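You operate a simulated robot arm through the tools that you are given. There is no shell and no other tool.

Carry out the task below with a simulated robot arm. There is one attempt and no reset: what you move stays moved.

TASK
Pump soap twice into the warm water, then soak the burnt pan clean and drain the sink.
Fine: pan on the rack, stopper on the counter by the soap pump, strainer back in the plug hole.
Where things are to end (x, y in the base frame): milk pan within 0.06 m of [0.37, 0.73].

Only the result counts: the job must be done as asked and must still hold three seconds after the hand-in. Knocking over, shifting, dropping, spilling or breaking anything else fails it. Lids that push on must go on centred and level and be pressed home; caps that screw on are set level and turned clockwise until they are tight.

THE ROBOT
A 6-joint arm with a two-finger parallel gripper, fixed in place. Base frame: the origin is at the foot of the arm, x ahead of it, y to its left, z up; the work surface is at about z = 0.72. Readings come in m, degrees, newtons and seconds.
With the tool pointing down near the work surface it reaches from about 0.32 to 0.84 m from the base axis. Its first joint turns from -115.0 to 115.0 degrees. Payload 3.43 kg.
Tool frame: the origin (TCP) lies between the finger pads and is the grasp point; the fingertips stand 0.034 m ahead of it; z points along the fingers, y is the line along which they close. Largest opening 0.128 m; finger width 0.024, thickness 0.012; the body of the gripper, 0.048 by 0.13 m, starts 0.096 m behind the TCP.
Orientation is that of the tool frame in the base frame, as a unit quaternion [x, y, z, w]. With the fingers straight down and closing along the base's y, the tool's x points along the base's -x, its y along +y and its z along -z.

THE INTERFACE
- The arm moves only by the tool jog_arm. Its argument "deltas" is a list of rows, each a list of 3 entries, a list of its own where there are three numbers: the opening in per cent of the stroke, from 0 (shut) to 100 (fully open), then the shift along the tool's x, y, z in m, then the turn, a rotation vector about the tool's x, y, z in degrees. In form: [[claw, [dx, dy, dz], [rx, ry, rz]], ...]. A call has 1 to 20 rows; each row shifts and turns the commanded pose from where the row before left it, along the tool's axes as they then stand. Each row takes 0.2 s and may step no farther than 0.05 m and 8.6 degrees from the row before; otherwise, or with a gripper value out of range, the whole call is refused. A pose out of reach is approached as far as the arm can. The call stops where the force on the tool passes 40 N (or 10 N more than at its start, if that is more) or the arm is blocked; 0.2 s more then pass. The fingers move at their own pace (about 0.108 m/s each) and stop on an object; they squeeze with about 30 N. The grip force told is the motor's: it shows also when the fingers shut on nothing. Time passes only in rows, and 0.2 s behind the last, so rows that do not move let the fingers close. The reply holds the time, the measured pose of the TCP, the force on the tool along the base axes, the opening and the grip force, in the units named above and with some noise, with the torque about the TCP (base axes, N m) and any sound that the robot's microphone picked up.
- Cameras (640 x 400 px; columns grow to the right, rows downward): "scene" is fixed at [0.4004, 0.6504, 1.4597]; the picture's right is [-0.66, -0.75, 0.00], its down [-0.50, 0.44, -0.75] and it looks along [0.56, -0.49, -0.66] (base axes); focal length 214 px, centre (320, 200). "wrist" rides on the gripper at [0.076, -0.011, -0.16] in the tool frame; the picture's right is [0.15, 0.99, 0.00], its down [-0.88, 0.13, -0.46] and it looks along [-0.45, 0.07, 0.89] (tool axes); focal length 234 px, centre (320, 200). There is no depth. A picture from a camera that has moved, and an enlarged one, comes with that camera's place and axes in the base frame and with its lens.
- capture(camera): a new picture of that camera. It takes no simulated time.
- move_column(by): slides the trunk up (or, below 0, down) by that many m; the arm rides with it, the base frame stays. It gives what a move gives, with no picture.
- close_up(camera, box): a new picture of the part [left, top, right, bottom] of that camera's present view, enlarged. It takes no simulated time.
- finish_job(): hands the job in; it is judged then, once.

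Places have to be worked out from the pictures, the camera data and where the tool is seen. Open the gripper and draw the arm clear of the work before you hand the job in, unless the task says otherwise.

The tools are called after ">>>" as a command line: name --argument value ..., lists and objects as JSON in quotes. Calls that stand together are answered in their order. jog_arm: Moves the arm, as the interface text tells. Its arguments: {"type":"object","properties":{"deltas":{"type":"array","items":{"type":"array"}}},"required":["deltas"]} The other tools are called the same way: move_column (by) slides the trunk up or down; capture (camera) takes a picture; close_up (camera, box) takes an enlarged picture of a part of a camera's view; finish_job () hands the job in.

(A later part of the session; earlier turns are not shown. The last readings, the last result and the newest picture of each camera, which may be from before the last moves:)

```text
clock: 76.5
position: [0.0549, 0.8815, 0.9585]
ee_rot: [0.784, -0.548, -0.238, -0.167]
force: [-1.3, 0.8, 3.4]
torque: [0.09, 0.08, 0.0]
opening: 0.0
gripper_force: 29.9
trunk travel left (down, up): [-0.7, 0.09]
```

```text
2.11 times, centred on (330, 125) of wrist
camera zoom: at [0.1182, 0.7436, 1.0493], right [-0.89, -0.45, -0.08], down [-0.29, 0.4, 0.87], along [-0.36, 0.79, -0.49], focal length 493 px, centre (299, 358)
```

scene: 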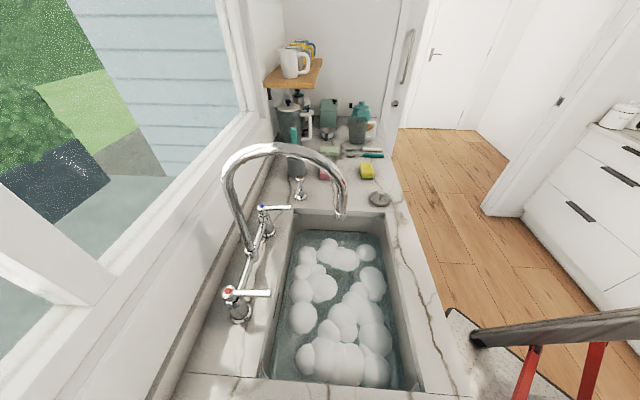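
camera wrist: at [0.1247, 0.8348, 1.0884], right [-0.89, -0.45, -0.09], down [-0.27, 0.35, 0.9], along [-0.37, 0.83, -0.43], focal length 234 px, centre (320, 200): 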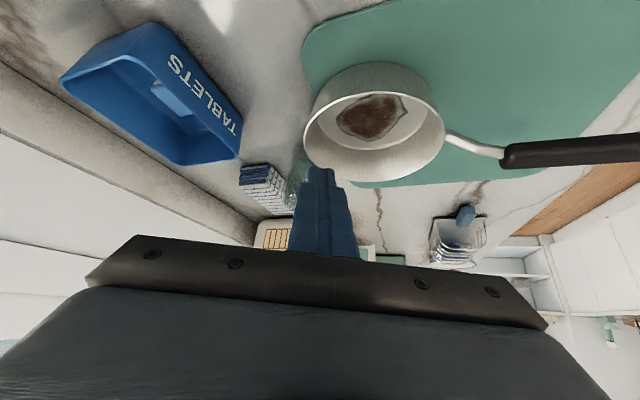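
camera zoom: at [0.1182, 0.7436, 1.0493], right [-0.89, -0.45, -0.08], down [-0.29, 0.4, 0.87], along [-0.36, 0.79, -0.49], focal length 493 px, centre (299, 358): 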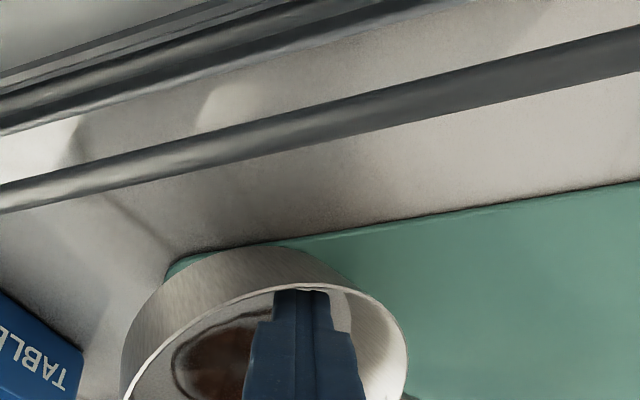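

The pan came along but its rim looks slightly tipped over the board's edge. I lift the fingers out and look.

>>> jog_arm --deltas '[[0, [-0.0196, 0, -0.029], [0, 0, 0]], [0, [-0.0196, 0, -0.029], [0, 0, 0]], [0, [0.0166, 0, -0.0112], [0, 0, 0]], [0, [0.0166, 0, -0.0112], [0, 0, 0]], [0, [0, 0, 0], [0, 0, 0]]]'

>>> capture --camera "wrist"

>>> close_up --camera "wrist" --box '[180, 30, 440, 200]'

```text
clock: 77.7
position: [0.0688, 0.8449, 1.0302]
ee_rot: [0.783, -0.549, -0.239, -0.168]
force: [-0.3, 0.9, -0.6]
torque: [-0.01, 0.01, 0.0]
opening: 0.0001
gripper_force: 30.2
trunk travel left (down, up): [-0.7, 0.09]
```

```text
taken
camera wrist: at [0.1316, 0.7063, 1.1207], right [-0.89, -0.45, -0.08], down [-0.29, 0.4, 0.87], along [-0.36, 0.8, -0.49], focal length 234 px, centre (320, 200)
```

wrist: 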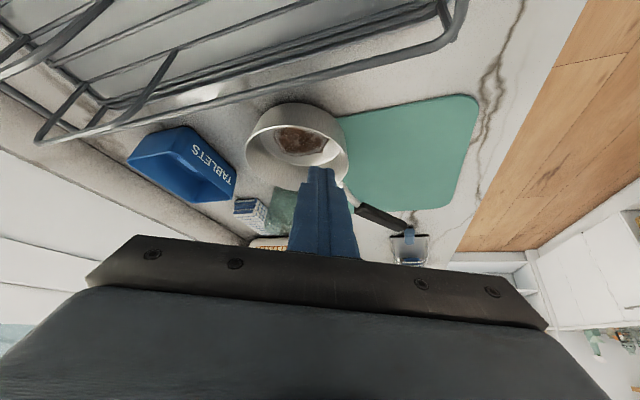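

```text
2.35 times, centred on (310, 115) of wrist
camera zoom: at [0.1316, 0.7063, 1.1207], right [-0.89, -0.45, -0.08], down [-0.29, 0.4, 0.87], along [-0.36, 0.8, -0.49], focal length 551 px, centre (344, 400)
```

zoom: 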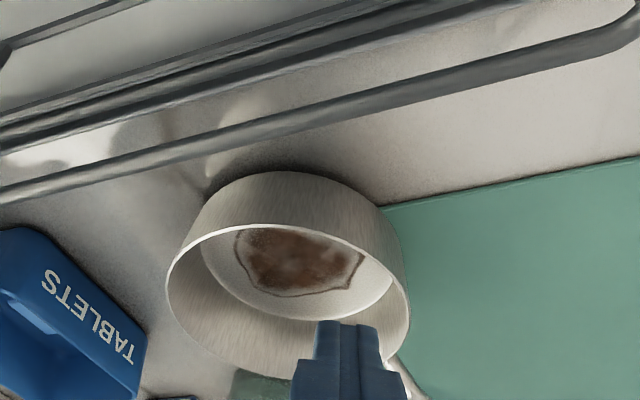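

The pan slid partly off the board's corner: centre ≈ (0.07, 0.92), handle now pointing −x; the board itself has not moved. It is now comfortably in reach, so I line up over its +x wall again.

>>> jog_arm --deltas '[[30, [-0.0038, -0.0448, 0.0128], [0, 0, 0]], [30, [-0.0038, -0.0448, 0.0128], [0, 0, 0]], [30, [0, 0, 0], [0, 0, 0]]]'

>>> capture --camera "wrist"

>>> close_up --camera "wrist" --box '[200, 50, 460, 220]'

```text
clock: 78.5
position: [0.1472, 0.8966, 1.013]
ee_rot: [0.784, -0.549, -0.239, -0.167]
force: [-0.6, 0.5, -0.5]
torque: [0.02, 0.04, -0.01]
opening: 0.0381
gripper_force: 0.1
trunk travel left (down, up): [-0.7, 0.09]
```

```text
taken
camera wrist: at [0.2094, 0.7579, 1.1034], right [-0.89, -0.45, -0.08], down [-0.29, 0.4, 0.87], along [-0.36, 0.8, -0.49], focal length 234 px, centre (320, 200)
```

wrist: 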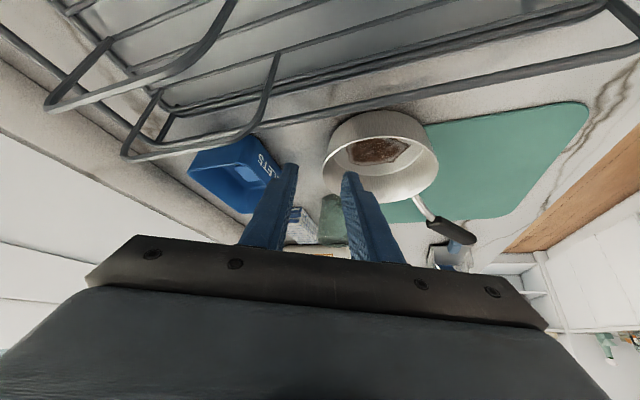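

```text
2.35 times, centred on (330, 135) of wrist
camera zoom: at [0.2094, 0.7579, 1.1034], right [-0.89, -0.45, -0.08], down [-0.29, 0.4, 0.87], along [-0.36, 0.8, -0.49], focal length 551 px, centre (296, 353)
```

zoom: 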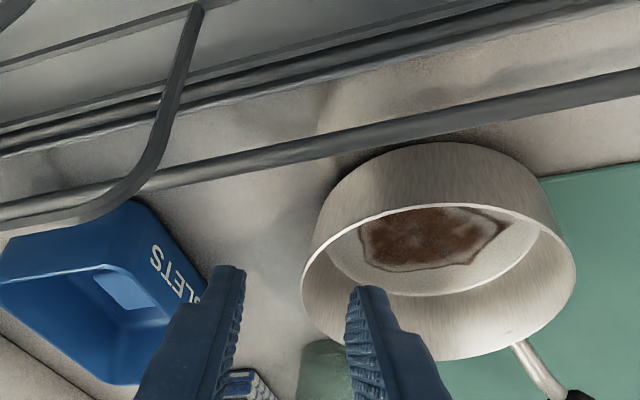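

Pan centre ≈ (0.065, 0.929). I make a small lateral correction, narrow the opening, and descend two thirds of the way.

>>> jog_arm --deltas '[[24, [-0.0058, 0.0055, 0.0039], [0, 0, 0]], [24, [0, 0, 0.025], [0, 0, 0]], [24, [0, 0, 0.025], [0, 0, 0]]]'

>>> close_up --camera "wrist" --box '[200, 50, 460, 220]'

```text
clock: 79.3
position: [0.1298, 0.9268, 0.9705]
ee_rot: [0.783, -0.549, -0.238, -0.168]
force: [0.1, 0.2, -0.2]
torque: [-0.03, -0.01, 0.0]
opening: 0.0307
gripper_force: 0.0
trunk travel left (down, up): [-0.7, 0.09]
```

```text
2.35 times, centred on (330, 135) of wrist
camera zoom: at [0.192, 0.7881, 1.0616], right [-0.89, -0.45, -0.08], down [-0.29, 0.4, 0.87], along [-0.36, 0.8, -0.49], focal length 551 px, centre (296, 353)
```

zoom: 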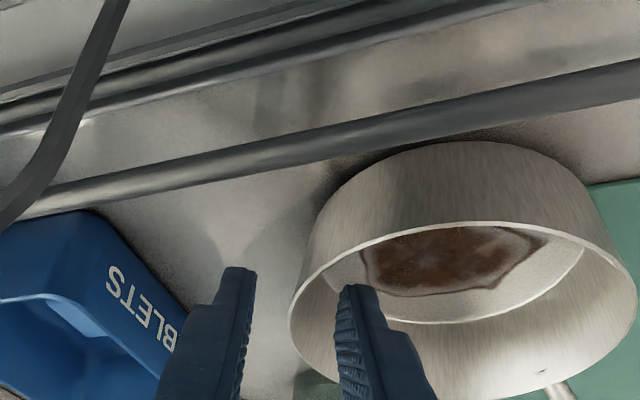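

Still well aligned and clear of the box. I descend the last 2.8 cm.

>>> jog_arm --deltas '[[24, [0, 0, 0.014], [0, 0, 0]], [24, [0, 0, 0.014], [0, 0, 0]], [24, [0, 0, 0], [0, 0, 0]]]'

>>> close_up --camera "wrist" --box '[200, 50, 460, 220]'

```text
clock: 80.1
position: [0.1242, 0.9407, 0.9466]
ee_rot: [0.784, -0.548, -0.239, -0.168]
force: [1.0, -0.2, -1.1]
torque: [0.06, 0.01, 0.0]
opening: 0.0306
gripper_force: 0.0
trunk travel left (down, up): [-0.7, 0.09]
```

```text
2.35 times, centred on (330, 135) of wrist
camera zoom: at [0.1871, 0.8025, 1.038], right [-0.89, -0.45, -0.08], down [-0.29, 0.4, 0.87], along [-0.36, 0.8, -0.49], focal length 551 px, centre (296, 353)
```

zoom: 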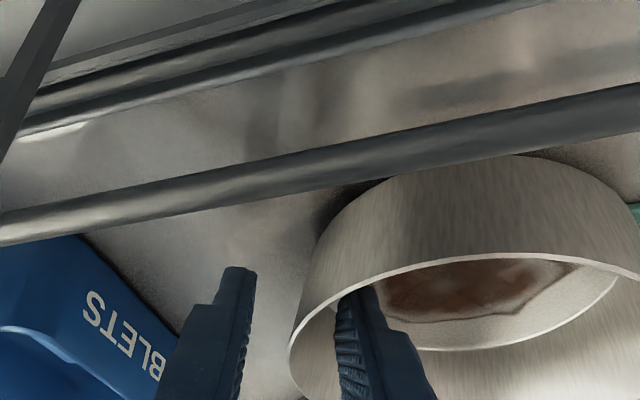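

The inner fingertip is well below the rim with no contact. I shift 6 mm forward to centre on the wall and close.

>>> jog_arm --deltas '[[24, [-0.005, 0, 0.0034], [0, 0, 0]], [10, [0, 0, 0], [0, 0, 0]], [0, [0, 0, 0], [0, 0, 0]], [0, [0, 0, 0], [0, 0, 0]]]'

>>> close_up --camera "wrist" --box '[200, 50, 460, 220]'

```text
clock: 81.1
position: [0.1234, 0.9464, 0.9492]
ee_rot: [0.783, -0.549, -0.239, -0.168]
force: [0.9, -1.0, 9.6]
torque: [-0.32, 0.99, 0.19]
opening: 0.0064
gripper_force: 29.9
trunk travel left (down, up): [-0.7, 0.09]
```

```text
2.35 times, centred on (330, 135) of wrist
camera zoom: at [0.1854, 0.8082, 1.0398], right [-0.89, -0.45, -0.08], down [-0.29, 0.4, 0.87], along [-0.36, 0.8, -0.49], focal length 551 px, centre (296, 353)
```

zoom: 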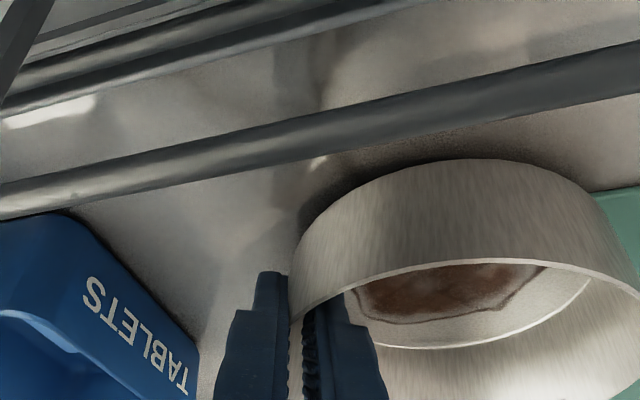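

Better grip (6 mm between pads). I lift slowly and watch.

>>> jog_arm --deltas '[[0, [-0.0028, 0, -0.0041], [0, 0, 0]], [0, [-0.0028, 0, -0.0041], [0, 0, 0]], [0, [-0.0056, 0, -0.0083], [0, 0, 0]], [0, [-0.0056, 0, -0.0083], [0, 0, 0]], [0, [0, 0, 0], [0, 0, 0]]]'

>>> capture --camera "wrist"

```text
clock: 82.3
position: [0.1235, 0.9471, 0.9787]
ee_rot: [0.784, -0.549, -0.238, -0.166]
force: [-0.5, 0.5, -2.6]
torque: [0.07, -0.26, -0.02]
opening: 0.0035
gripper_force: 29.7
trunk travel left (down, up): [-0.7, 0.09]
```

```text
taken
camera wrist: at [0.185, 0.8086, 1.0683], right [-0.89, -0.45, -0.08], down [-0.29, 0.4, 0.87], along [-0.36, 0.79, -0.49], focal length 234 px, centre (320, 200)
```

wrist: 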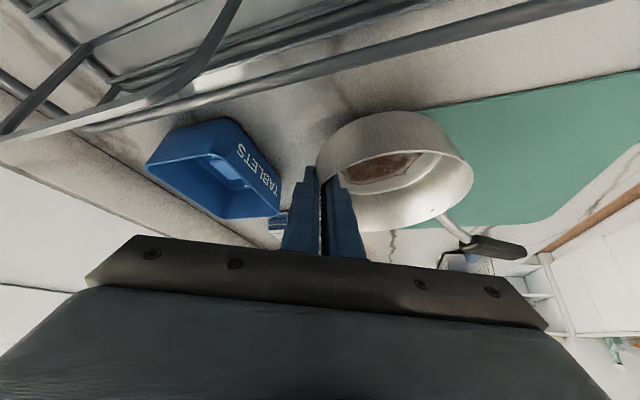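

It seems to be holding (−2.6 N on the tool). I continue lifting gently.

>>> jog_arm --deltas '[[0, [-0.0056, 0, -0.0083], [0, 0, 0]], [0, [-0.0056, 0, -0.0083], [0, 0, 0]], [0, [-0.0056, 0, -0.0083], [0, 0, 0]], [0, [0, 0, 0], [0, 0, 0]]]'

>>> capture --camera "wrist"

>>> close_up --camera "wrist" --box '[260, 80, 540, 280]'

```text
clock: 83.3
position: [0.1208, 0.9471, 1.0075]
ee_rot: [0.784, -0.549, -0.238, -0.168]
force: [0.2, -0.3, -2.9]
torque: [0.02, -0.23, 0.01]
opening: 0.0036
gripper_force: 29.8
trunk travel left (down, up): [-0.7, 0.09]
```

```text
taken
camera wrist: at [0.1848, 0.8084, 1.0983], right [-0.89, -0.45, -0.08], down [-0.29, 0.4, 0.87], along [-0.36, 0.8, -0.49], focal length 234 px, centre (320, 200)
```

wrist: 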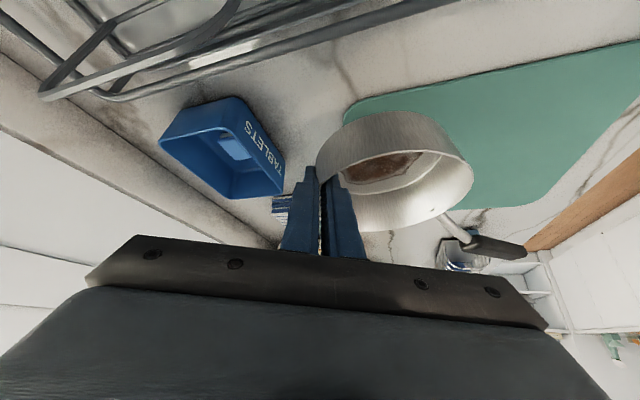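

```text
2.00 times, centred on (400, 180) of wrist
camera zoom: at [0.1848, 0.8084, 1.0983], right [-0.89, -0.45, -0.08], down [-0.29, 0.4, 0.87], along [-0.36, 0.8, -0.49], focal length 468 px, centre (160, 240)
```

zoom: 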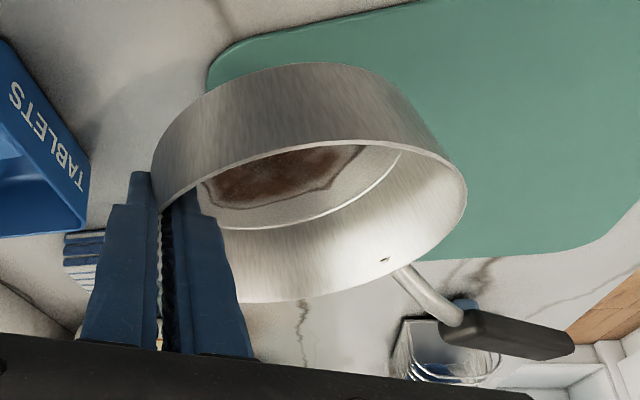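

The pan is off the board and held (≈0.3 kg, stable grip). I raise it and carry it back over the rack toward the robot at z≈1.11.

>>> jog_arm --deltas '[[0, [-0.014, 0, -0.0207], [0, 0, 0]], [0, [-0.0224, 0, -0.0332], [0, 0, 0]], [0, [-0.0224, 0, -0.0332], [0, 0, 0]], [0, [0.018, -0.003, -0.0121], [0, 0, 0]], [0, [0.036, -0.0055, -0.0243], [0, 0, 0]], [0, [0.036, -0.0055, -0.0243], [0, 0, 0]], [0, [0.036, -0.0055, -0.0243], [0, 0, 0]], [0, [0.036, -0.0055, -0.0243], [0, 0, 0]], [0, [0.036, -0.0055, -0.0243], [0, 0, 0]], [0, [0.036, -0.0055, -0.0243], [0, 0, 0]], [0, [0.036, -0.0055, -0.0243], [0, 0, 0]], [0, [0.036, -0.0055, -0.0243], [0, 0, 0]], [0, [0.018, -0.003, -0.0121], [0, 0, 0]], [0, [0, 0, 0], [0, 0, 0]]]'

>>> capture --camera "wrist"

```text
clock: 86.3
position: [0.3025, 0.5976, 1.114]
ee_rot: [0.784, -0.548, -0.238, -0.168]
force: [0.1, -0.6, -2.7]
torque: [0.02, -0.24, -0.03]
opening: 0.0035
gripper_force: 30.0
trunk travel left (down, up): [-0.7, 0.09]
```

```text
taken
camera wrist: at [0.3648, 0.4583, 1.2047], right [-0.89, -0.45, -0.08], down [-0.29, 0.4, 0.87], along [-0.36, 0.8, -0.49], focal length 234 px, centre (320, 200)
```

wrist: 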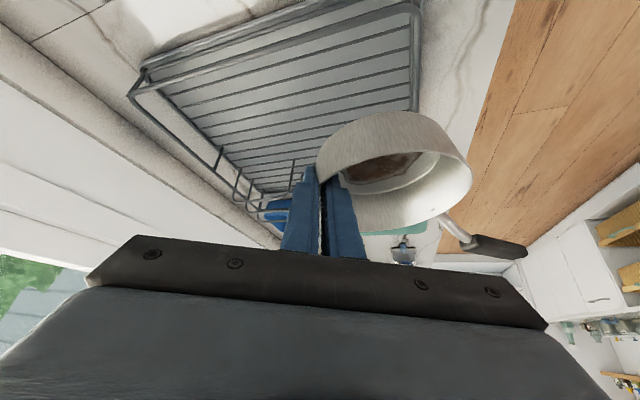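

Grip steady. I turn the hand to yaw 62° and carry the pan to in front of the sink at the same height.

>>> jog_arm --deltas '[[0, [0, 0, 0], [4.47, 0, 6.63]], [0, [0, 0, 0], [4.47, 0, 6.63]], [0, [0, 0, 0], [4.47, 0, 6.63]], [0, [0, 0, 0], [4.47, 0, 6.63]], [0, [0, 0, 0], [4.47, 0, 6.63]], [0, [0, 0, 0], [4.47, 0, 6.63]], [0, [0.01, -0.019, -0.0073], [0, 0, 0]], [0, [0.02165, -0.0372, -0.0146], [0, 0, 0]], [0, [0.02165, -0.0372, -0.0146], [0, 0, 0]], [0, [0.02165, -0.0372, -0.0146], [0, 0, 0]], [0, [0.02165, -0.0372, -0.0146], [0, 0, 0]], [0, [0.02165, -0.0372, -0.0146], [0, 0, 0]], [0, [0.02165, -0.0372, -0.0146], [0, 0, 0]], [0, [0.02165, -0.0372, -0.0146], [0, 0, 0]], [0, [0.02165, -0.0372, -0.0146], [0, 0, 0]], [0, [0.01, -0.019, -0.0073], [0, 0, 0]], [0, [0, 0, 0], [0, 0, 0]]]'

>>> capture --camera "wrist"

>>> capture --camera "scene"

```text
clock: 89.9
position: [0.4896, 0.2336, 1.1171]
ee_rot: [-0.493, 0.819, 0.151, 0.25]
force: [-0.7, -0.3, -2.7]
torque: [-0.19, -0.21, 0.01]
opening: 0.0033
gripper_force: 30.3
trunk travel left (down, up): [-0.7, 0.09]
```

```text
taken
camera wrist: at [0.4284, 0.0938, 1.2067], right [-0.93, 0.36, -0.08], down [0.11, 0.48, 0.87], along [0.35, 0.8, -0.49], focal length 234 px, centre (320, 200)
```

wrist: 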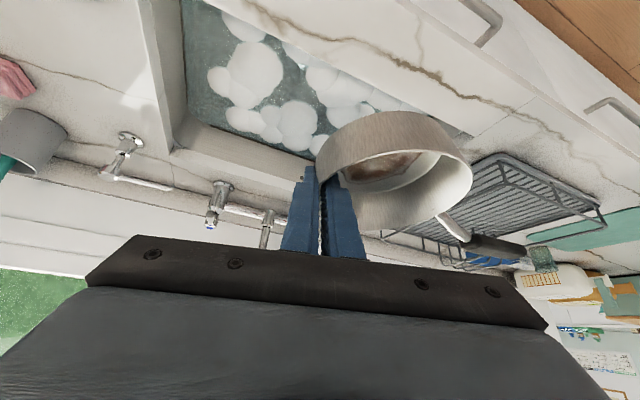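

```text
taken
```

scene: 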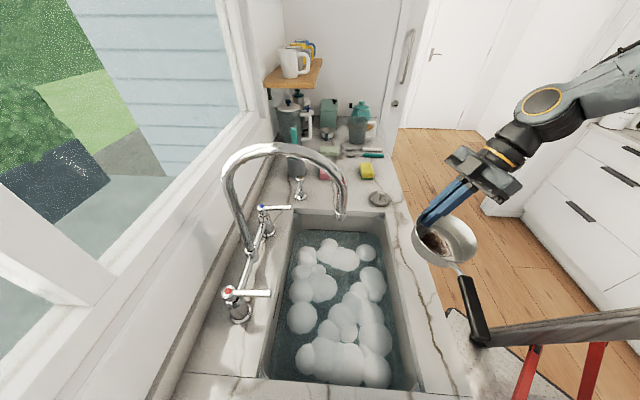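

The pan is held in front of the sink. I zoom the scene camera to check its attitude and handle direction.

>>> close_up --camera "scene" --box '[380, 160, 540, 360]'

```text
2.00 times, centred on (460, 260) of scene
camera zoom: at [0.4004, 0.6504, 1.4597], right [-0.66, -0.75, 0.0], down [-0.5, 0.44, -0.75], along [0.56, -0.49, -0.66], focal length 429 px, centre (40, 80)
```

zoom: 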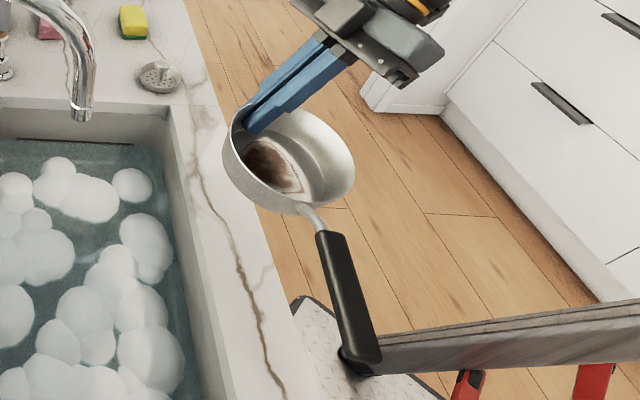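

The handle points along the sink's long axis (≈132°) and the pan droops only slightly. I lower to just above the counter and slide it in over the sink, below the spout.

>>> jog_arm --deltas '[[0, [0.0191, -0.001, 0.0269], [0, 0, 0]], [0, [0.0191, -0.001, 0.0269], [0, 0, 0]], [0, [0.0191, -0.001, 0.0269], [0, 0, 0]], [0, [0.0191, -0.001, 0.0269], [0, 0, 0]], [0, [-0.0317, -0.0115, 0.0214], [0, 0, 0]], [0, [-0.0317, -0.0115, 0.0214], [0, 0, 0]], [0, [-0.0317, -0.0115, 0.0214], [0, 0, 0]], [0, [0, 0, 0], [0, 0, 0]]]'

>>> capture --camera "scene"

>>> capture --camera "wrist"

```text
clock: 91.7
position: [0.5758, 0.3136, 0.984]
ee_rot: [-0.493, 0.82, 0.149, 0.25]
force: [-0.2, 0.0, -3.2]
torque: [-0.18, -0.16, 0.0]
opening: 0.0034
gripper_force: 30.5
trunk travel left (down, up): [-0.7, 0.09]
```

```text
taken
```

scene: 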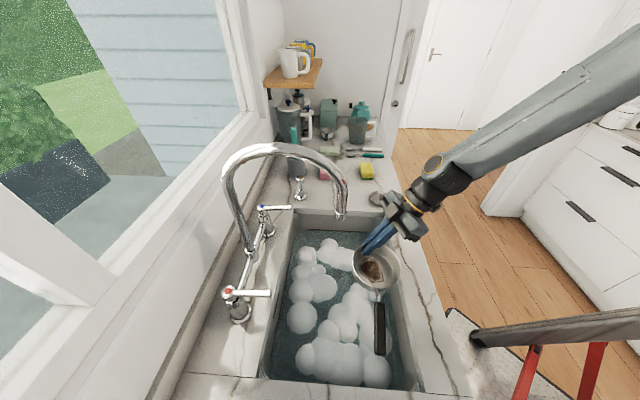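

```text
taken
camera wrist: at [0.5148, 0.1744, 1.0745], right [-0.93, 0.36, -0.08], down [0.11, 0.48, 0.87], along [0.35, 0.8, -0.49], focal length 234 px, centre (320, 200)
```

wrist: 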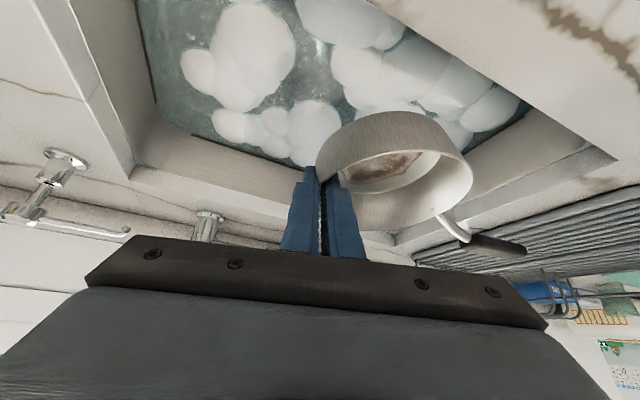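

Pan is over the sink with the handle inside the walls. I continue inward and down to just above the foam/water.

>>> jog_arm --deltas '[[0, [-0.0317, -0.0115, 0.0214], [0, 0, 0]], [0, [-0.0317, -0.0115, 0.0214], [0, 0, 0]], [0, [0.0122, -0.003, 0.0355], [0, 0, 0]], [0, [0.0122, -0.003, 0.0355], [0, 0, 0]], [0, [0.0122, -0.003, 0.0355], [0, 0, 0]], [0, [0.0122, -0.003, 0.0355], [0, 0, 0]], [0, [0, 0, 0], [0, 0, 0]]]'

>>> capture --camera "scene"

>>> close_up --camera "scene" --box '[260, 190, 460, 390]'

```text
clock: 93.3
position: [0.6605, 0.399, 0.8381]
ee_rot: [-0.493, 0.82, 0.15, 0.251]
force: [-0.8, 1.0, -2.2]
torque: [-0.19, -0.18, 0.0]
opening: 0.0036
gripper_force: 30.0
trunk travel left (down, up): [-0.7, 0.09]
```

```text
taken
```

scene: 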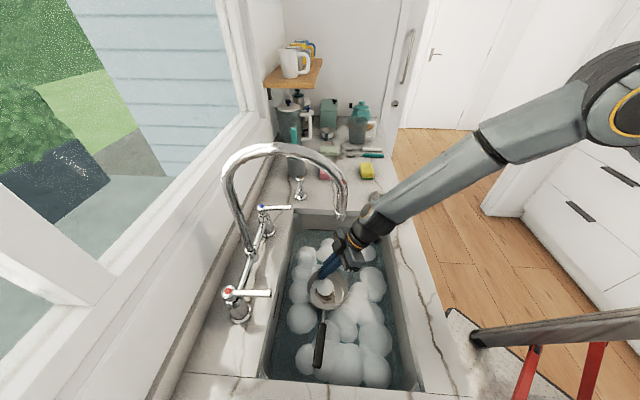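

```text
2.00 times, centred on (360, 290) of scene
camera zoom: at [0.4004, 0.6504, 1.4597], right [-0.66, -0.75, 0.0], down [-0.5, 0.44, -0.75], along [0.56, -0.49, -0.66], focal length 429 px, centre (240, 20)
```

zoom: 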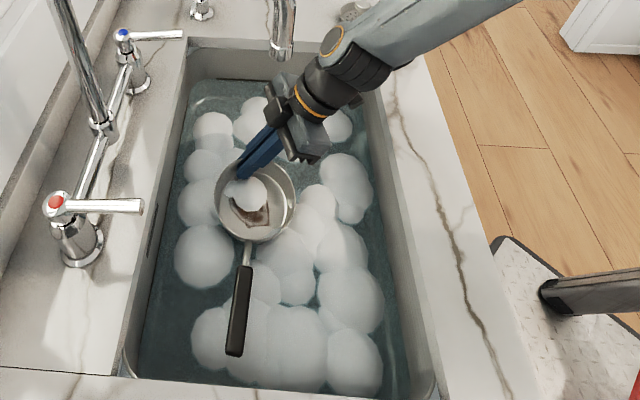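

The pan hangs right over the water with clearance on all sides. I lower it vertically into the suds.

>>> jog_arm --deltas '[[0, [0.0056, 0, 0.0083], [0, 0, 0]], [0, [0.0056, 0, 0.0083], [0, 0, 0]], [0, [0.0056, 0, 0.0083], [0, 0, 0]], [0, [0.0056, 0, 0.0083], [0, 0, 0]], [0, [0.0056, 0, 0.0083], [0, 0, 0]], [0, [0, 0, 0], [0, 0, 0]]]'

>>> close_up --camera "scene" --box '[260, 190, 460, 390]'

```text
clock: 94.7
position: [0.6609, 0.3992, 0.7889]
ee_rot: [-0.494, 0.819, 0.149, 0.251]
force: [-0.1, 0.3, -3.0]
torque: [-0.13, -0.18, -0.01]
opening: 0.0036
gripper_force: 29.7
trunk travel left (down, up): [-0.7, 0.09]
```

```text
2.00 times, centred on (360, 290) of scene
camera zoom: at [0.4004, 0.6504, 1.4597], right [-0.66, -0.75, 0.0], down [-0.5, 0.44, -0.75], along [0.56, -0.49, -0.66], focal length 429 px, centre (240, 20)
```

zoom: 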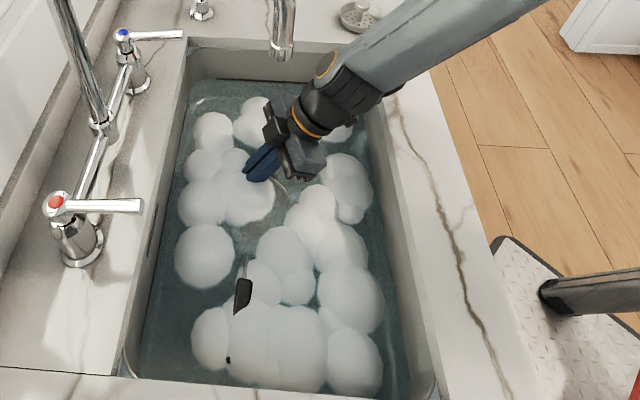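

Almost down; no contact yet. I continue in small steps until the pan touches the sink floor.

>>> jog_arm --deltas '[[0, [0.0034, 0, 0.005], [0, 0, 0]], [0, [0.0034, 0, 0.005], [0, 0, 0]], [0, [0.0023, 0, 0.0033], [0, 0, 0]], [0, [0, 0, 0], [0, 0, 0]]]'

>>> close_up --camera "scene" --box '[300, 180, 460, 300]'

```text
clock: 95.7
position: [0.6639, 0.3992, 0.7744]
ee_rot: [-0.492, 0.82, 0.149, 0.252]
force: [4.3, -4.1, 12.1]
torque: [0.2, 0.99, 0.19]
opening: 0.0041
gripper_force: 29.8
trunk travel left (down, up): [-0.7, 0.09]
```

```text
3.33 times, centred on (380, 240) of scene
camera zoom: at [0.4004, 0.6504, 1.4597], right [-0.66, -0.75, 0.0], down [-0.5, 0.44, -0.75], along [0.56, -0.49, -0.66], focal length 715 px, centre (120, 67)
```

zoom: 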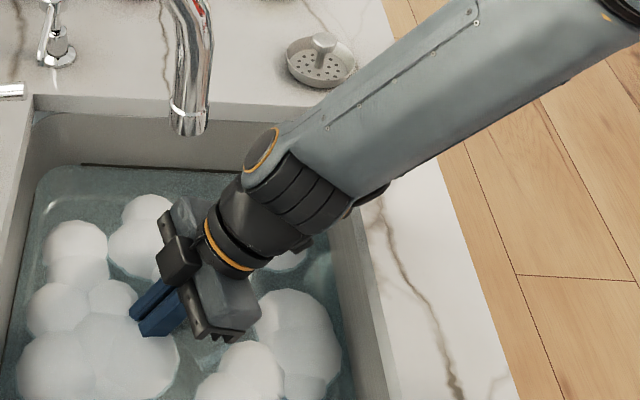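

The pan touches bottom (12 N). I open the fingers a little so it settles flat on the sink floor, and let it soak.

>>> jog_arm --deltas '[[18, [0, 0, 0], [0, 0, 0]], [18, [0, 0, 0], [0, 0, 0]], [18, [0, 0, 0], [0, 0, 0]], [18, [0, 0, 0], [0, 0, 0]], [18, [0, 0, 0], [0, 0, 0]], [18, [0, 0, 0], [0, 0, 0]], [18, [0, 0, 0], [0, 0, 0]], [18, [0, 0, 0], [0, 0, 0]], [18, [0, 0, 0], [0, 0, 0]], [18, [0, 0, 0], [0, 0, 0]], [18, [0, 0, 0], [0, 0, 0]], [18, [0, 0, 0], [0, 0, 0]], [18, [0, 0, 0], [0, 0, 0]], [18, [0, 0, 0], [0, 0, 0]], [18, [0, 0, 0], [0, 0, 0]], [18, [0, 0, 0], [0, 0, 0]], [18, [0, 0, 0], [0, 0, 0]], [18, [0, 0, 0], [0, 0, 0]], [18, [0, 0, 0], [0, 0, 0]], [18, [0, 0, 0], [0, 0, 0]]]'

>>> close_up --camera "scene" --box '[260, 190, 460, 390]'

>>> capture --camera "wrist"

```text
clock: 99.9
position: [0.6629, 0.3987, 0.7715]
ee_rot: [-0.494, 0.819, 0.15, 0.25]
force: [0.1, -0.1, -0.1]
torque: [0.0, -0.01, 0.0]
opening: 0.0228
gripper_force: 0.0
trunk travel left (down, up): [-0.7, 0.09]
```

```text
2.00 times, centred on (360, 290) of scene
camera zoom: at [0.4004, 0.6504, 1.4597], right [-0.66, -0.75, 0.0], down [-0.5, 0.44, -0.75], along [0.56, -0.49, -0.66], focal length 429 px, centre (240, 20)
```

zoom: 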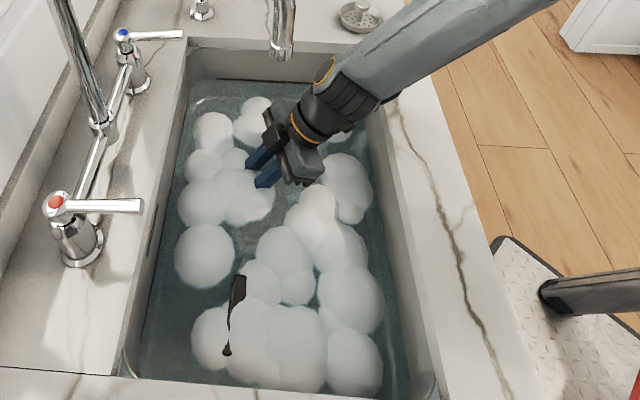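

```text
taken
camera wrist: at [0.6004, 0.2596, 0.863], right [-0.93, 0.36, -0.08], down [0.11, 0.48, 0.87], along [0.35, 0.8, -0.49], focal length 234 px, centre (320, 200)
```

wrist: 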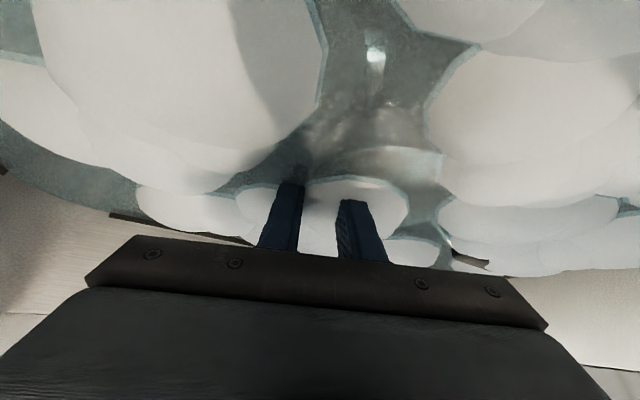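

Pan is resting on the floor under the suds. I let it soak for a while longer.

>>> jog_arm --deltas '[[18, [0, 0, 0], [0, 0, 0]], [18, [0, 0, 0], [0, 0, 0]], [18, [0, 0, 0], [0, 0, 0]], [18, [0, 0, 0], [0, 0, 0]], [18, [0, 0, 0], [0, 0, 0]], [18, [0, 0, 0], [0, 0, 0]], [18, [0, 0, 0], [0, 0, 0]], [18, [0, 0, 0], [0, 0, 0]], [18, [0, 0, 0], [0, 0, 0]], [18, [0, 0, 0], [0, 0, 0]], [18, [0, 0, 0], [0, 0, 0]], [18, [0, 0, 0], [0, 0, 0]], [18, [0, 0, 0], [0, 0, 0]], [18, [0, 0, 0], [0, 0, 0]], [18, [0, 0, 0], [0, 0, 0]], [18, [0, 0, 0], [0, 0, 0]], [18, [0, 0, 0], [0, 0, 0]], [18, [0, 0, 0], [0, 0, 0]], [18, [0, 0, 0], [0, 0, 0]], [18, [0, 0, 0], [0, 0, 0]]]'

>>> jog_arm --deltas '[[18, [0, 0, 0], [0, 0, 0]], [18, [0, 0, 0], [0, 0, 0]], [18, [0, 0, 0], [0, 0, 0]], [18, [0, 0, 0], [0, 0, 0]], [18, [0, 0, 0], [0, 0, 0]], [18, [0, 0, 0], [0, 0, 0]], [18, [0, 0, 0], [0, 0, 0]], [18, [0, 0, 0], [0, 0, 0]], [18, [0, 0, 0], [0, 0, 0]], [18, [0, 0, 0], [0, 0, 0]], [18, [0, 0, 0], [0, 0, 0]], [18, [0, 0, 0], [0, 0, 0]], [18, [0, 0, 0], [0, 0, 0]], [18, [0, 0, 0], [0, 0, 0]], [18, [0, 0, 0], [0, 0, 0]], [18, [0, 0, 0], [0, 0, 0]], [18, [0, 0, 0], [0, 0, 0]], [18, [0, 0, 0], [0, 0, 0]], [18, [0, 0, 0], [0, 0, 0]], [18, [0, 0, 0], [0, 0, 0]]]'

>>> jog_arm --deltas '[[18, [0, 0, 0], [0, 0, 0]], [18, [0, 0, 0], [0, 0, 0]], [18, [0, 0, 0], [0, 0, 0]], [18, [0, 0, 0], [0, 0, 0]], [18, [0, 0, 0], [0, 0, 0]], [18, [0, 0, 0], [0, 0, 0]], [18, [0, 0, 0], [0, 0, 0]], [18, [0, 0, 0], [0, 0, 0]], [18, [0, 0, 0], [0, 0, 0]], [18, [0, 0, 0], [0, 0, 0]], [18, [0, 0, 0], [0, 0, 0]], [18, [0, 0, 0], [0, 0, 0]], [18, [0, 0, 0], [0, 0, 0]], [18, [0, 0, 0], [0, 0, 0]], [18, [0, 0, 0], [0, 0, 0]], [18, [0, 0, 0], [0, 0, 0]], [18, [0, 0, 0], [0, 0, 0]], [18, [0, 0, 0], [0, 0, 0]], [18, [0, 0, 0], [0, 0, 0]], [18, [0, 0, 0], [0, 0, 0]]]'

>>> close_up --camera "wrist" --box '[200, 80, 500, 260]'

>>> close_up --camera "scene" --box '[300, 240, 400, 340]'

```text
clock: 104.1
position: [0.6619, 0.3981, 0.7727]
ee_rot: [-0.493, 0.819, 0.15, 0.251]
force: [0.3, 0.8, -0.2]
torque: [0.0, -0.01, -0.01]
opening: 0.0232
gripper_force: 0.1
trunk travel left (down, up): [-0.7, 0.09]
```

```text
clock: 108.3
position: [0.6612, 0.3994, 0.7735]
ee_rot: [-0.493, 0.82, 0.149, 0.25]
force: [-0.5, 0.7, -0.7]
torque: [0.03, 0.01, -0.02]
opening: 0.023
gripper_force: 0.1
trunk travel left (down, up): [-0.7, 0.09]
```

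```text
clock: 112.5
position: [0.6614, 0.3988, 0.773]
ee_rot: [-0.492, 0.82, 0.15, 0.25]
force: [-0.9, 0.1, 0.2]
torque: [0.0, -0.02, 0.02]
opening: 0.0233
gripper_force: 0.0
trunk travel left (down, up): [-0.7, 0.09]
```

```text
2.13 times, centred on (350, 170) of wrist
camera zoom: at [0.6004, 0.2596, 0.863], right [-0.93, 0.36, -0.08], down [0.11, 0.48, 0.87], along [0.35, 0.8, -0.49], focal length 500 px, centre (256, 264)
```

zoom: 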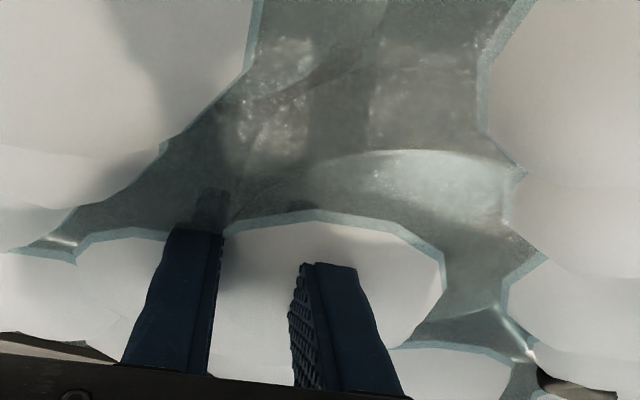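

```text
4.00 times, centred on (350, 290) of scene
camera zoom: at [0.4004, 0.6504, 1.4597], right [-0.66, -0.75, 0.0], down [-0.5, 0.44, -0.75], along [0.56, -0.49, -0.66], focal length 858 px, centre (200, -160)
```

zoom: 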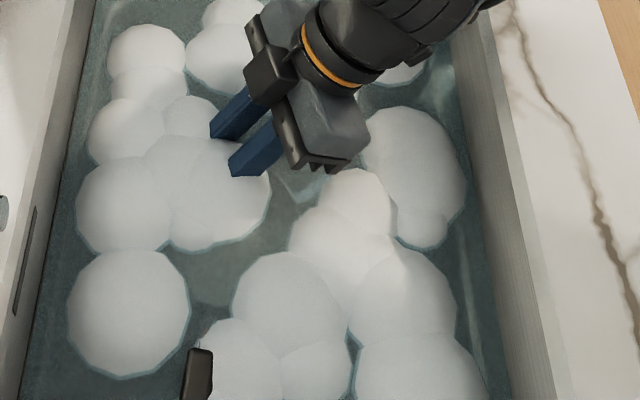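

It has soaked about 16 s. I close again on the wall to see whether I still have it.

>>> jog_arm --deltas '[[8, [0, 0, 0], [0, 0, 0]], [0, [0, 0, 0], [0, 0, 0]], [0, [0, 0, 0], [0, 0, 0]]]'

```text
clock: 113.3
position: [0.6614, 0.3988, 0.7733]
ee_rot: [-0.493, 0.819, 0.151, 0.251]
force: [1.5, 3.9, 6.6]
torque: [0.5, 0.73, -0.31]
opening: 0.006
gripper_force: 29.7
trunk travel left (down, up): [-0.7, 0.09]
```

Gripped again (6 mm). I lift it just out of the water to inspect the inside.

>>> jog_arm --deltas '[[0, [-0.0028, 0, -0.0041], [0, 0, 0]], [0, [-0.0056, 0, -0.0083], [0, 0, 0]], [0, [-0.0056, 0, -0.0083], [0, 0, 0]], [0, [-0.0056, 0, -0.0083], [0, 0, 0]], [0, [-0.0056, 0, -0.0083], [0, 0, 0]], [0, [-0.0056, 0, -0.0083], [0, 0, 0]], [0, [-0.0056, 0, -0.0083], [0, 0, 0]], [0, [-0.0056, 0, -0.0083], [0, 0, 0]], [0, [0, 0, 0], [0, 0, 0]]]'

>>> close_up --camera "scene" --box '[260, 190, 460, 390]'

>>> capture --camera "wrist"

```text
clock: 115.3
position: [0.6608, 0.3993, 0.8466]
ee_rot: [-0.493, 0.819, 0.15, 0.251]
force: [-0.9, -0.9, -1.7]
torque: [-0.19, -0.19, 0.01]
opening: 0.0035
gripper_force: 30.2
trunk travel left (down, up): [-0.7, 0.09]
```

```text
2.00 times, centred on (360, 290) of scene
camera zoom: at [0.4004, 0.6504, 1.4597], right [-0.66, -0.75, 0.0], down [-0.5, 0.44, -0.75], along [0.56, -0.49, -0.66], focal length 429 px, centre (240, 20)
```

zoom: 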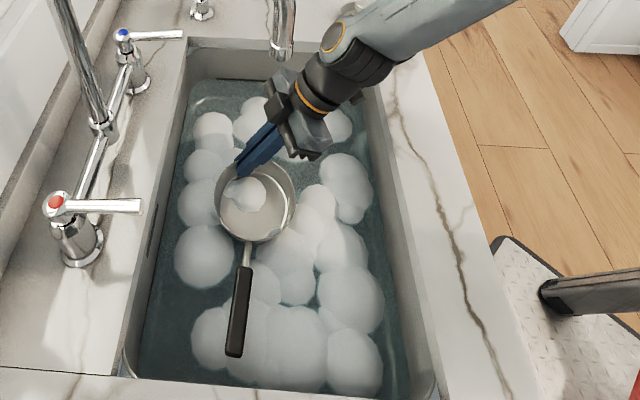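

```text
taken
camera wrist: at [0.5996, 0.2598, 0.9377], right [-0.93, 0.36, -0.08], down [0.11, 0.48, 0.87], along [0.35, 0.8, -0.49], focal length 234 px, centre (320, 200)
```

wrist: 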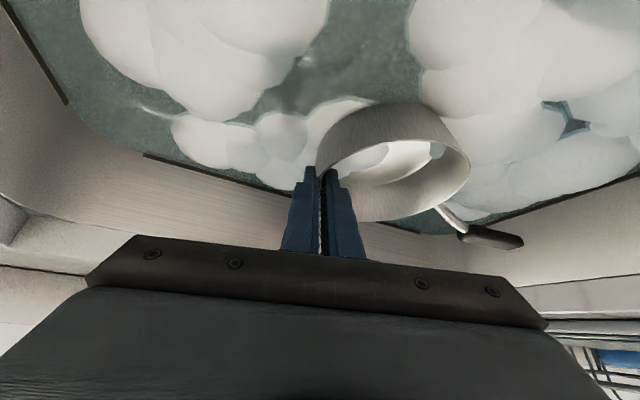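

The inside looks clean now and its weight is unchanged (no water carried). I take it out along the reverse path, under the spout.

>>> jog_arm --deltas '[[0, [-0.0122, 0.003, -0.0355], [0, 0, 0]], [0, [-0.0122, 0.003, -0.0355], [0, 0, 0]], [0, [-0.0122, 0.003, -0.0355], [0, 0, 0]], [0, [-0.0122, 0.003, -0.0355], [0, 0, 0]], [0, [0.0317, 0.0115, -0.0214], [0, 0, 0]], [0, [0.0317, 0.0115, -0.0214], [0, 0, 0]], [0, [0.0317, 0.0115, -0.0214], [0, 0, 0]], [0, [0.0317, 0.0115, -0.0214], [0, 0, 0]], [0, [0, 0, 0], [0, 0, 0]]]'

>>> close_up --camera "scene" --box '[340, 180, 480, 360]'

>>> capture --camera "wrist"

```text
clock: 117.3
position: [0.5177, 0.2566, 0.9924]
ee_rot: [-0.493, 0.82, 0.149, 0.25]
force: [-0.4, -0.4, -3.0]
torque: [-0.16, -0.17, -0.01]
opening: 0.0034
gripper_force: 30.3
trunk travel left (down, up): [-0.7, 0.09]
```

```text
2.22 times, centred on (410, 270) of scene
camera zoom: at [0.4004, 0.6504, 1.4597], right [-0.66, -0.75, 0.0], down [-0.5, 0.44, -0.75], along [0.56, -0.49, -0.66], focal length 477 px, centre (120, 44)
```

zoom: 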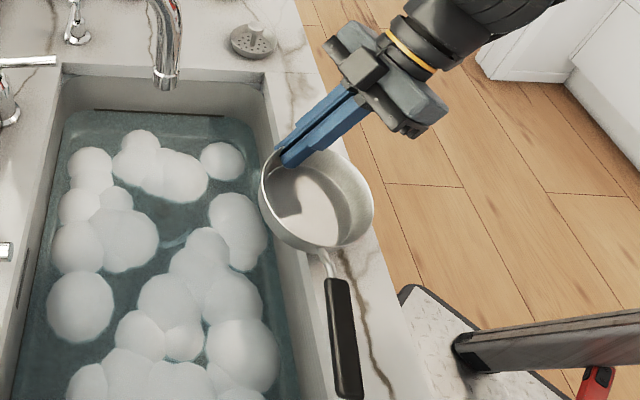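

```text
taken
camera wrist: at [0.4576, 0.1178, 1.0826], right [-0.93, 0.36, -0.08], down [0.11, 0.48, 0.87], along [0.35, 0.8, -0.49], focal length 234 px, centre (320, 200)
```

wrist: 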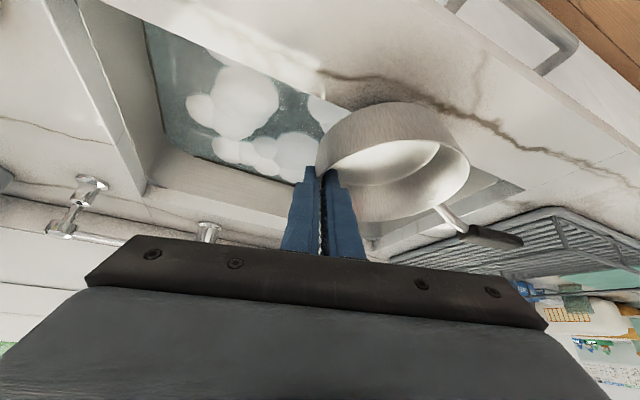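

The pan is clean. I raise it and carry it over to above the rack position (0.37, 0.73), keeping clear of the spout.

>>> jog_arm --deltas '[[0, [-0.0205, 0, -0.0304], [0, 0, 0]], [0, [-0.0205, 0, -0.0304], [0, 0, 0]], [0, [-0.0205, 0, -0.0304], [0, 0, 0]], [0, [-0.0167, 0.0384, 0.0113], [0, 0, 0]], [0, [-0.0167, 0.0384, 0.0113], [0, 0, 0]], [0, [-0.0167, 0.0384, 0.0113], [0, 0, 0]], [0, [-0.0167, 0.0384, 0.0113], [0, 0, 0]], [0, [-0.0309, 0.0197, 0.0208], [0, 0, 0]], [0, [-0.0309, 0.0197, 0.0208], [0, 0, 0]], [0, [-0.0309, 0.0197, 0.0208], [0, 0, 0]], [0, [-0.0309, 0.0197, 0.0208], [0, 0, 0]], [0, [-0.0309, 0.0197, 0.0208], [0, 0, 0]], [0, [-0.0309, 0.0197, 0.0208], [0, 0, 0]], [0, [-0.0309, 0.0197, 0.0208], [0, 0, 0]], [0, [0, 0, 0], [0, 0, 0]]]'

>>> capture --camera "wrist"

>>> capture --camera "scene"

```text
clock: 120.5
position: [0.4222, 0.696, 1.1026]
ee_rot: [-0.493, 0.82, 0.149, 0.25]
force: [0.5, -1.1, -3.1]
torque: [-0.19, -0.18, 0.02]
opening: 0.0032
gripper_force: 29.4
trunk travel left (down, up): [-0.7, 0.09]
```

```text
taken
camera wrist: at [0.3611, 0.5562, 1.1927], right [-0.93, 0.36, -0.08], down [0.11, 0.48, 0.87], along [0.35, 0.8, -0.49], focal length 234 px, centre (320, 200)
```

wrist: 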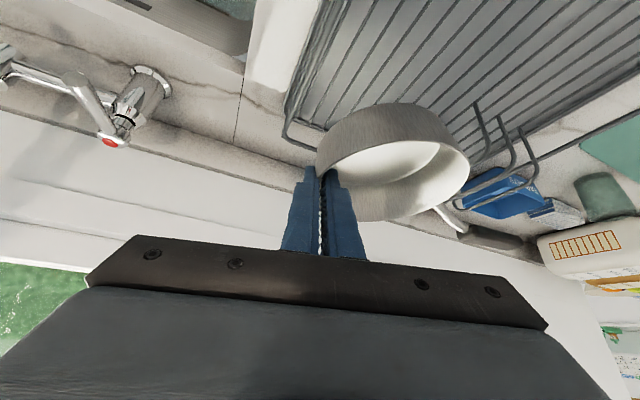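

```text
taken
```

scene: 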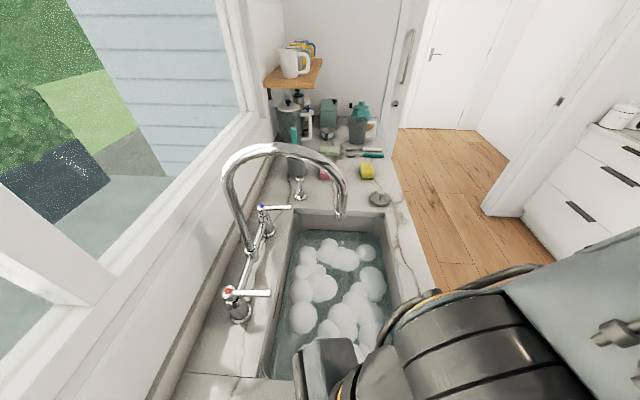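

I zoom in to see the rack's upright wire loops relative to the pan's handle.

>>> close_up --camera "wrist" --box '[400, 60, 640, 270]'

>>> close_up --camera "wrist" --box '[240, 0, 480, 150]'

```text
1.90 times, centred on (520, 165) of wrist
camera zoom: at [0.3611, 0.5562, 1.1927], right [-0.93, 0.36, -0.08], down [0.11, 0.48, 0.87], along [0.35, 0.8, -0.49], focal length 446 px, centre (-61, 267)
```

zoom: 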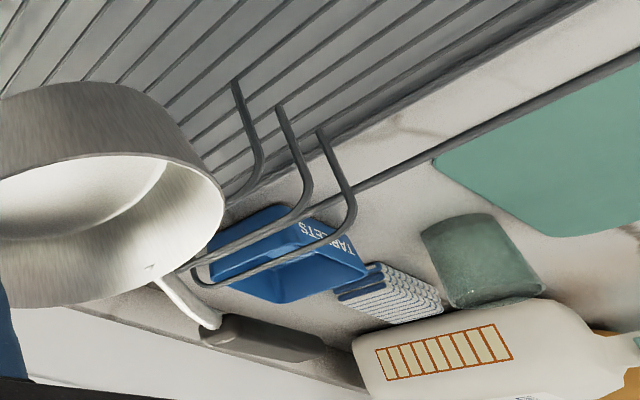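

```text
2.67 times, centred on (360, 75) of wrist
camera zoom: at [0.3611, 0.5562, 1.1927], right [-0.93, 0.36, -0.08], down [0.11, 0.48, 0.87], along [0.35, 0.8, -0.49], focal length 624 px, centre (213, 533)
```

zoom: 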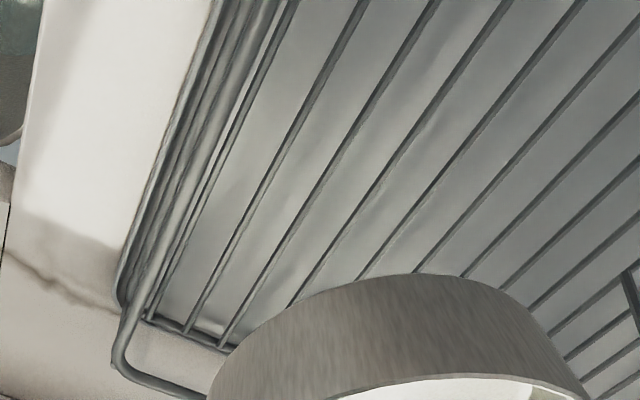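

The rack's plate hoops stand at about (0.20–0.35, 0.81–0.97), where the handle would land. I rotate the pan 35° so its handle points away from them and re-centre over (0.37, 0.73).

>>> jog_arm --deltas '[[0, [0, 0, 0], [-3.92, 0, -5.8]], [0, [0, 0, 0], [-3.92, 0, -5.8]], [0, [0, 0, 0], [-3.92, 0, -5.8]], [0, [0, 0, 0], [-3.92, 0, -5.8]], [0, [0, 0, 0], [-3.92, 0, -5.8]], [0, [-0.0275, -0.0139, 0.0185], [0, 0, 0]], [0, [0, 0, 0], [0, 0, 0]]]'

>>> capture --camera "wrist"

```text
clock: 122.1
position: [0.4316, 0.7286, 1.1014]
ee_rot: [0.717, -0.633, -0.219, -0.193]
force: [0.2, -0.4, -2.4]
torque: [-0.03, -0.24, 0.01]
opening: 0.0032
gripper_force: 29.9
trunk travel left (down, up): [-0.7, 0.09]
```

```text
taken
camera wrist: at [0.4617, 0.5804, 1.1918], right [-0.97, -0.24, -0.08], down [-0.19, 0.46, 0.87], along [-0.17, 0.86, -0.49], focal length 234 px, centre (320, 200)
```

wrist: 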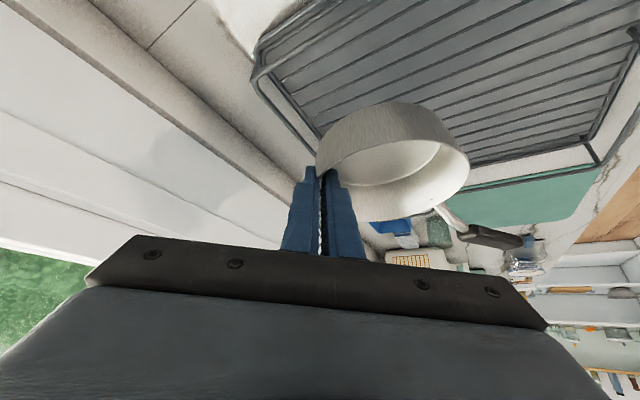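

Handle now points at 166°, clear of the hoops. I shift 1 cm inward and lower toward the rack wires.

>>> jog_arm --deltas '[[0, [0.0168, 0.01, 0.0249], [0, 0, 0]], [0, [0.0168, 0, 0.0249], [0, 0, 0]], [0, [0.0168, 0, 0.0249], [0, 0, 0]], [0, [0.0084, 0, 0.0124], [0, 0, 0]], [0, [0, 0, 0], [0, 0, 0]]]'

>>> capture --camera "wrist"

```text
clock: 123.3
position: [0.4223, 0.7278, 0.9973]
ee_rot: [0.716, -0.635, -0.218, -0.193]
force: [0.9, 0.5, -2.4]
torque: [-0.04, -0.21, 0.0]
opening: 0.0032
gripper_force: 30.5
trunk travel left (down, up): [-0.7, 0.09]
```

```text
taken
camera wrist: at [0.452, 0.5791, 1.0868], right [-0.97, -0.24, -0.08], down [-0.19, 0.46, 0.87], along [-0.17, 0.86, -0.49], focal length 234 px, centre (320, 200)
```

wrist: 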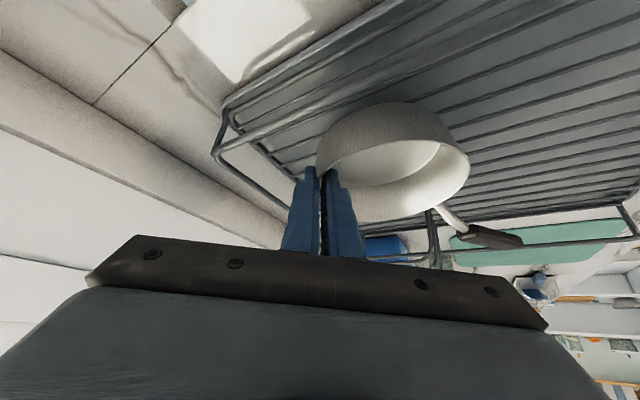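

Clear of the rails. I keep lowering in small steps until it touches the wires.

>>> jog_arm --deltas '[[0, [0.0056, 0, 0.0083], [0, 0, 0]], [0, [0.0034, 0, 0.005], [0, 0, 0]], [0, [0.0028, 0, 0.0041], [0, 0, 0]], [0, [0, 0, 0], [0, 0, 0]]]'

```text
clock: 124.3
position: [0.4226, 0.7287, 0.9769]
ee_rot: [0.716, -0.634, -0.218, -0.195]
force: [1.7, 3.2, 7.6]
torque: [0.04, 0.81, -0.32]
opening: 0.0057
gripper_force: 29.8
trunk travel left (down, up): [-0.7, 0.09]
```

Contact. I lower a touch more and open slightly to let it settle.

>>> jog_arm --deltas '[[0, [0.0017, 0, 0.0025], [0, 0, 0]], [10, [0, 0, 0], [0, 0, 0]], [17, [0, 0, 0], [0, 0, 0]], [17, [0, 0, 0], [0, 0, 0]], [17, [0, 0, 0], [0, 0, 0]]]'

>>> capture --camera "wrist"

```text
clock: 125.5
position: [0.4215, 0.7285, 0.9735]
ee_rot: [0.717, -0.634, -0.218, -0.193]
force: [0.1, -0.2, -0.1]
torque: [-0.02, 0.03, 0.0]
opening: 0.0218
gripper_force: 0.0
trunk travel left (down, up): [-0.7, 0.09]
```

```text
taken
camera wrist: at [0.4521, 0.5791, 1.0633], right [-0.97, -0.24, -0.08], down [-0.19, 0.46, 0.87], along [-0.17, 0.86, -0.49], focal length 234 px, centre (320, 200)
```

wrist: 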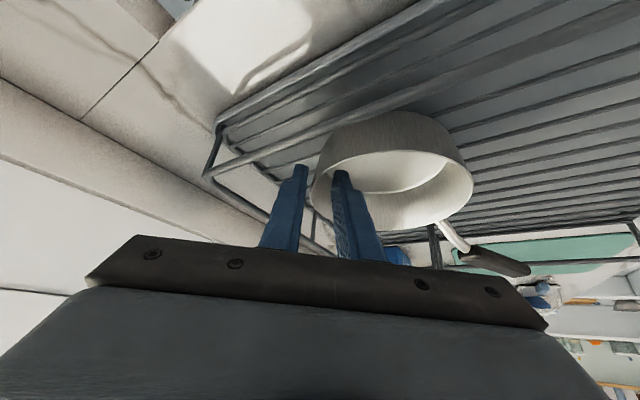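

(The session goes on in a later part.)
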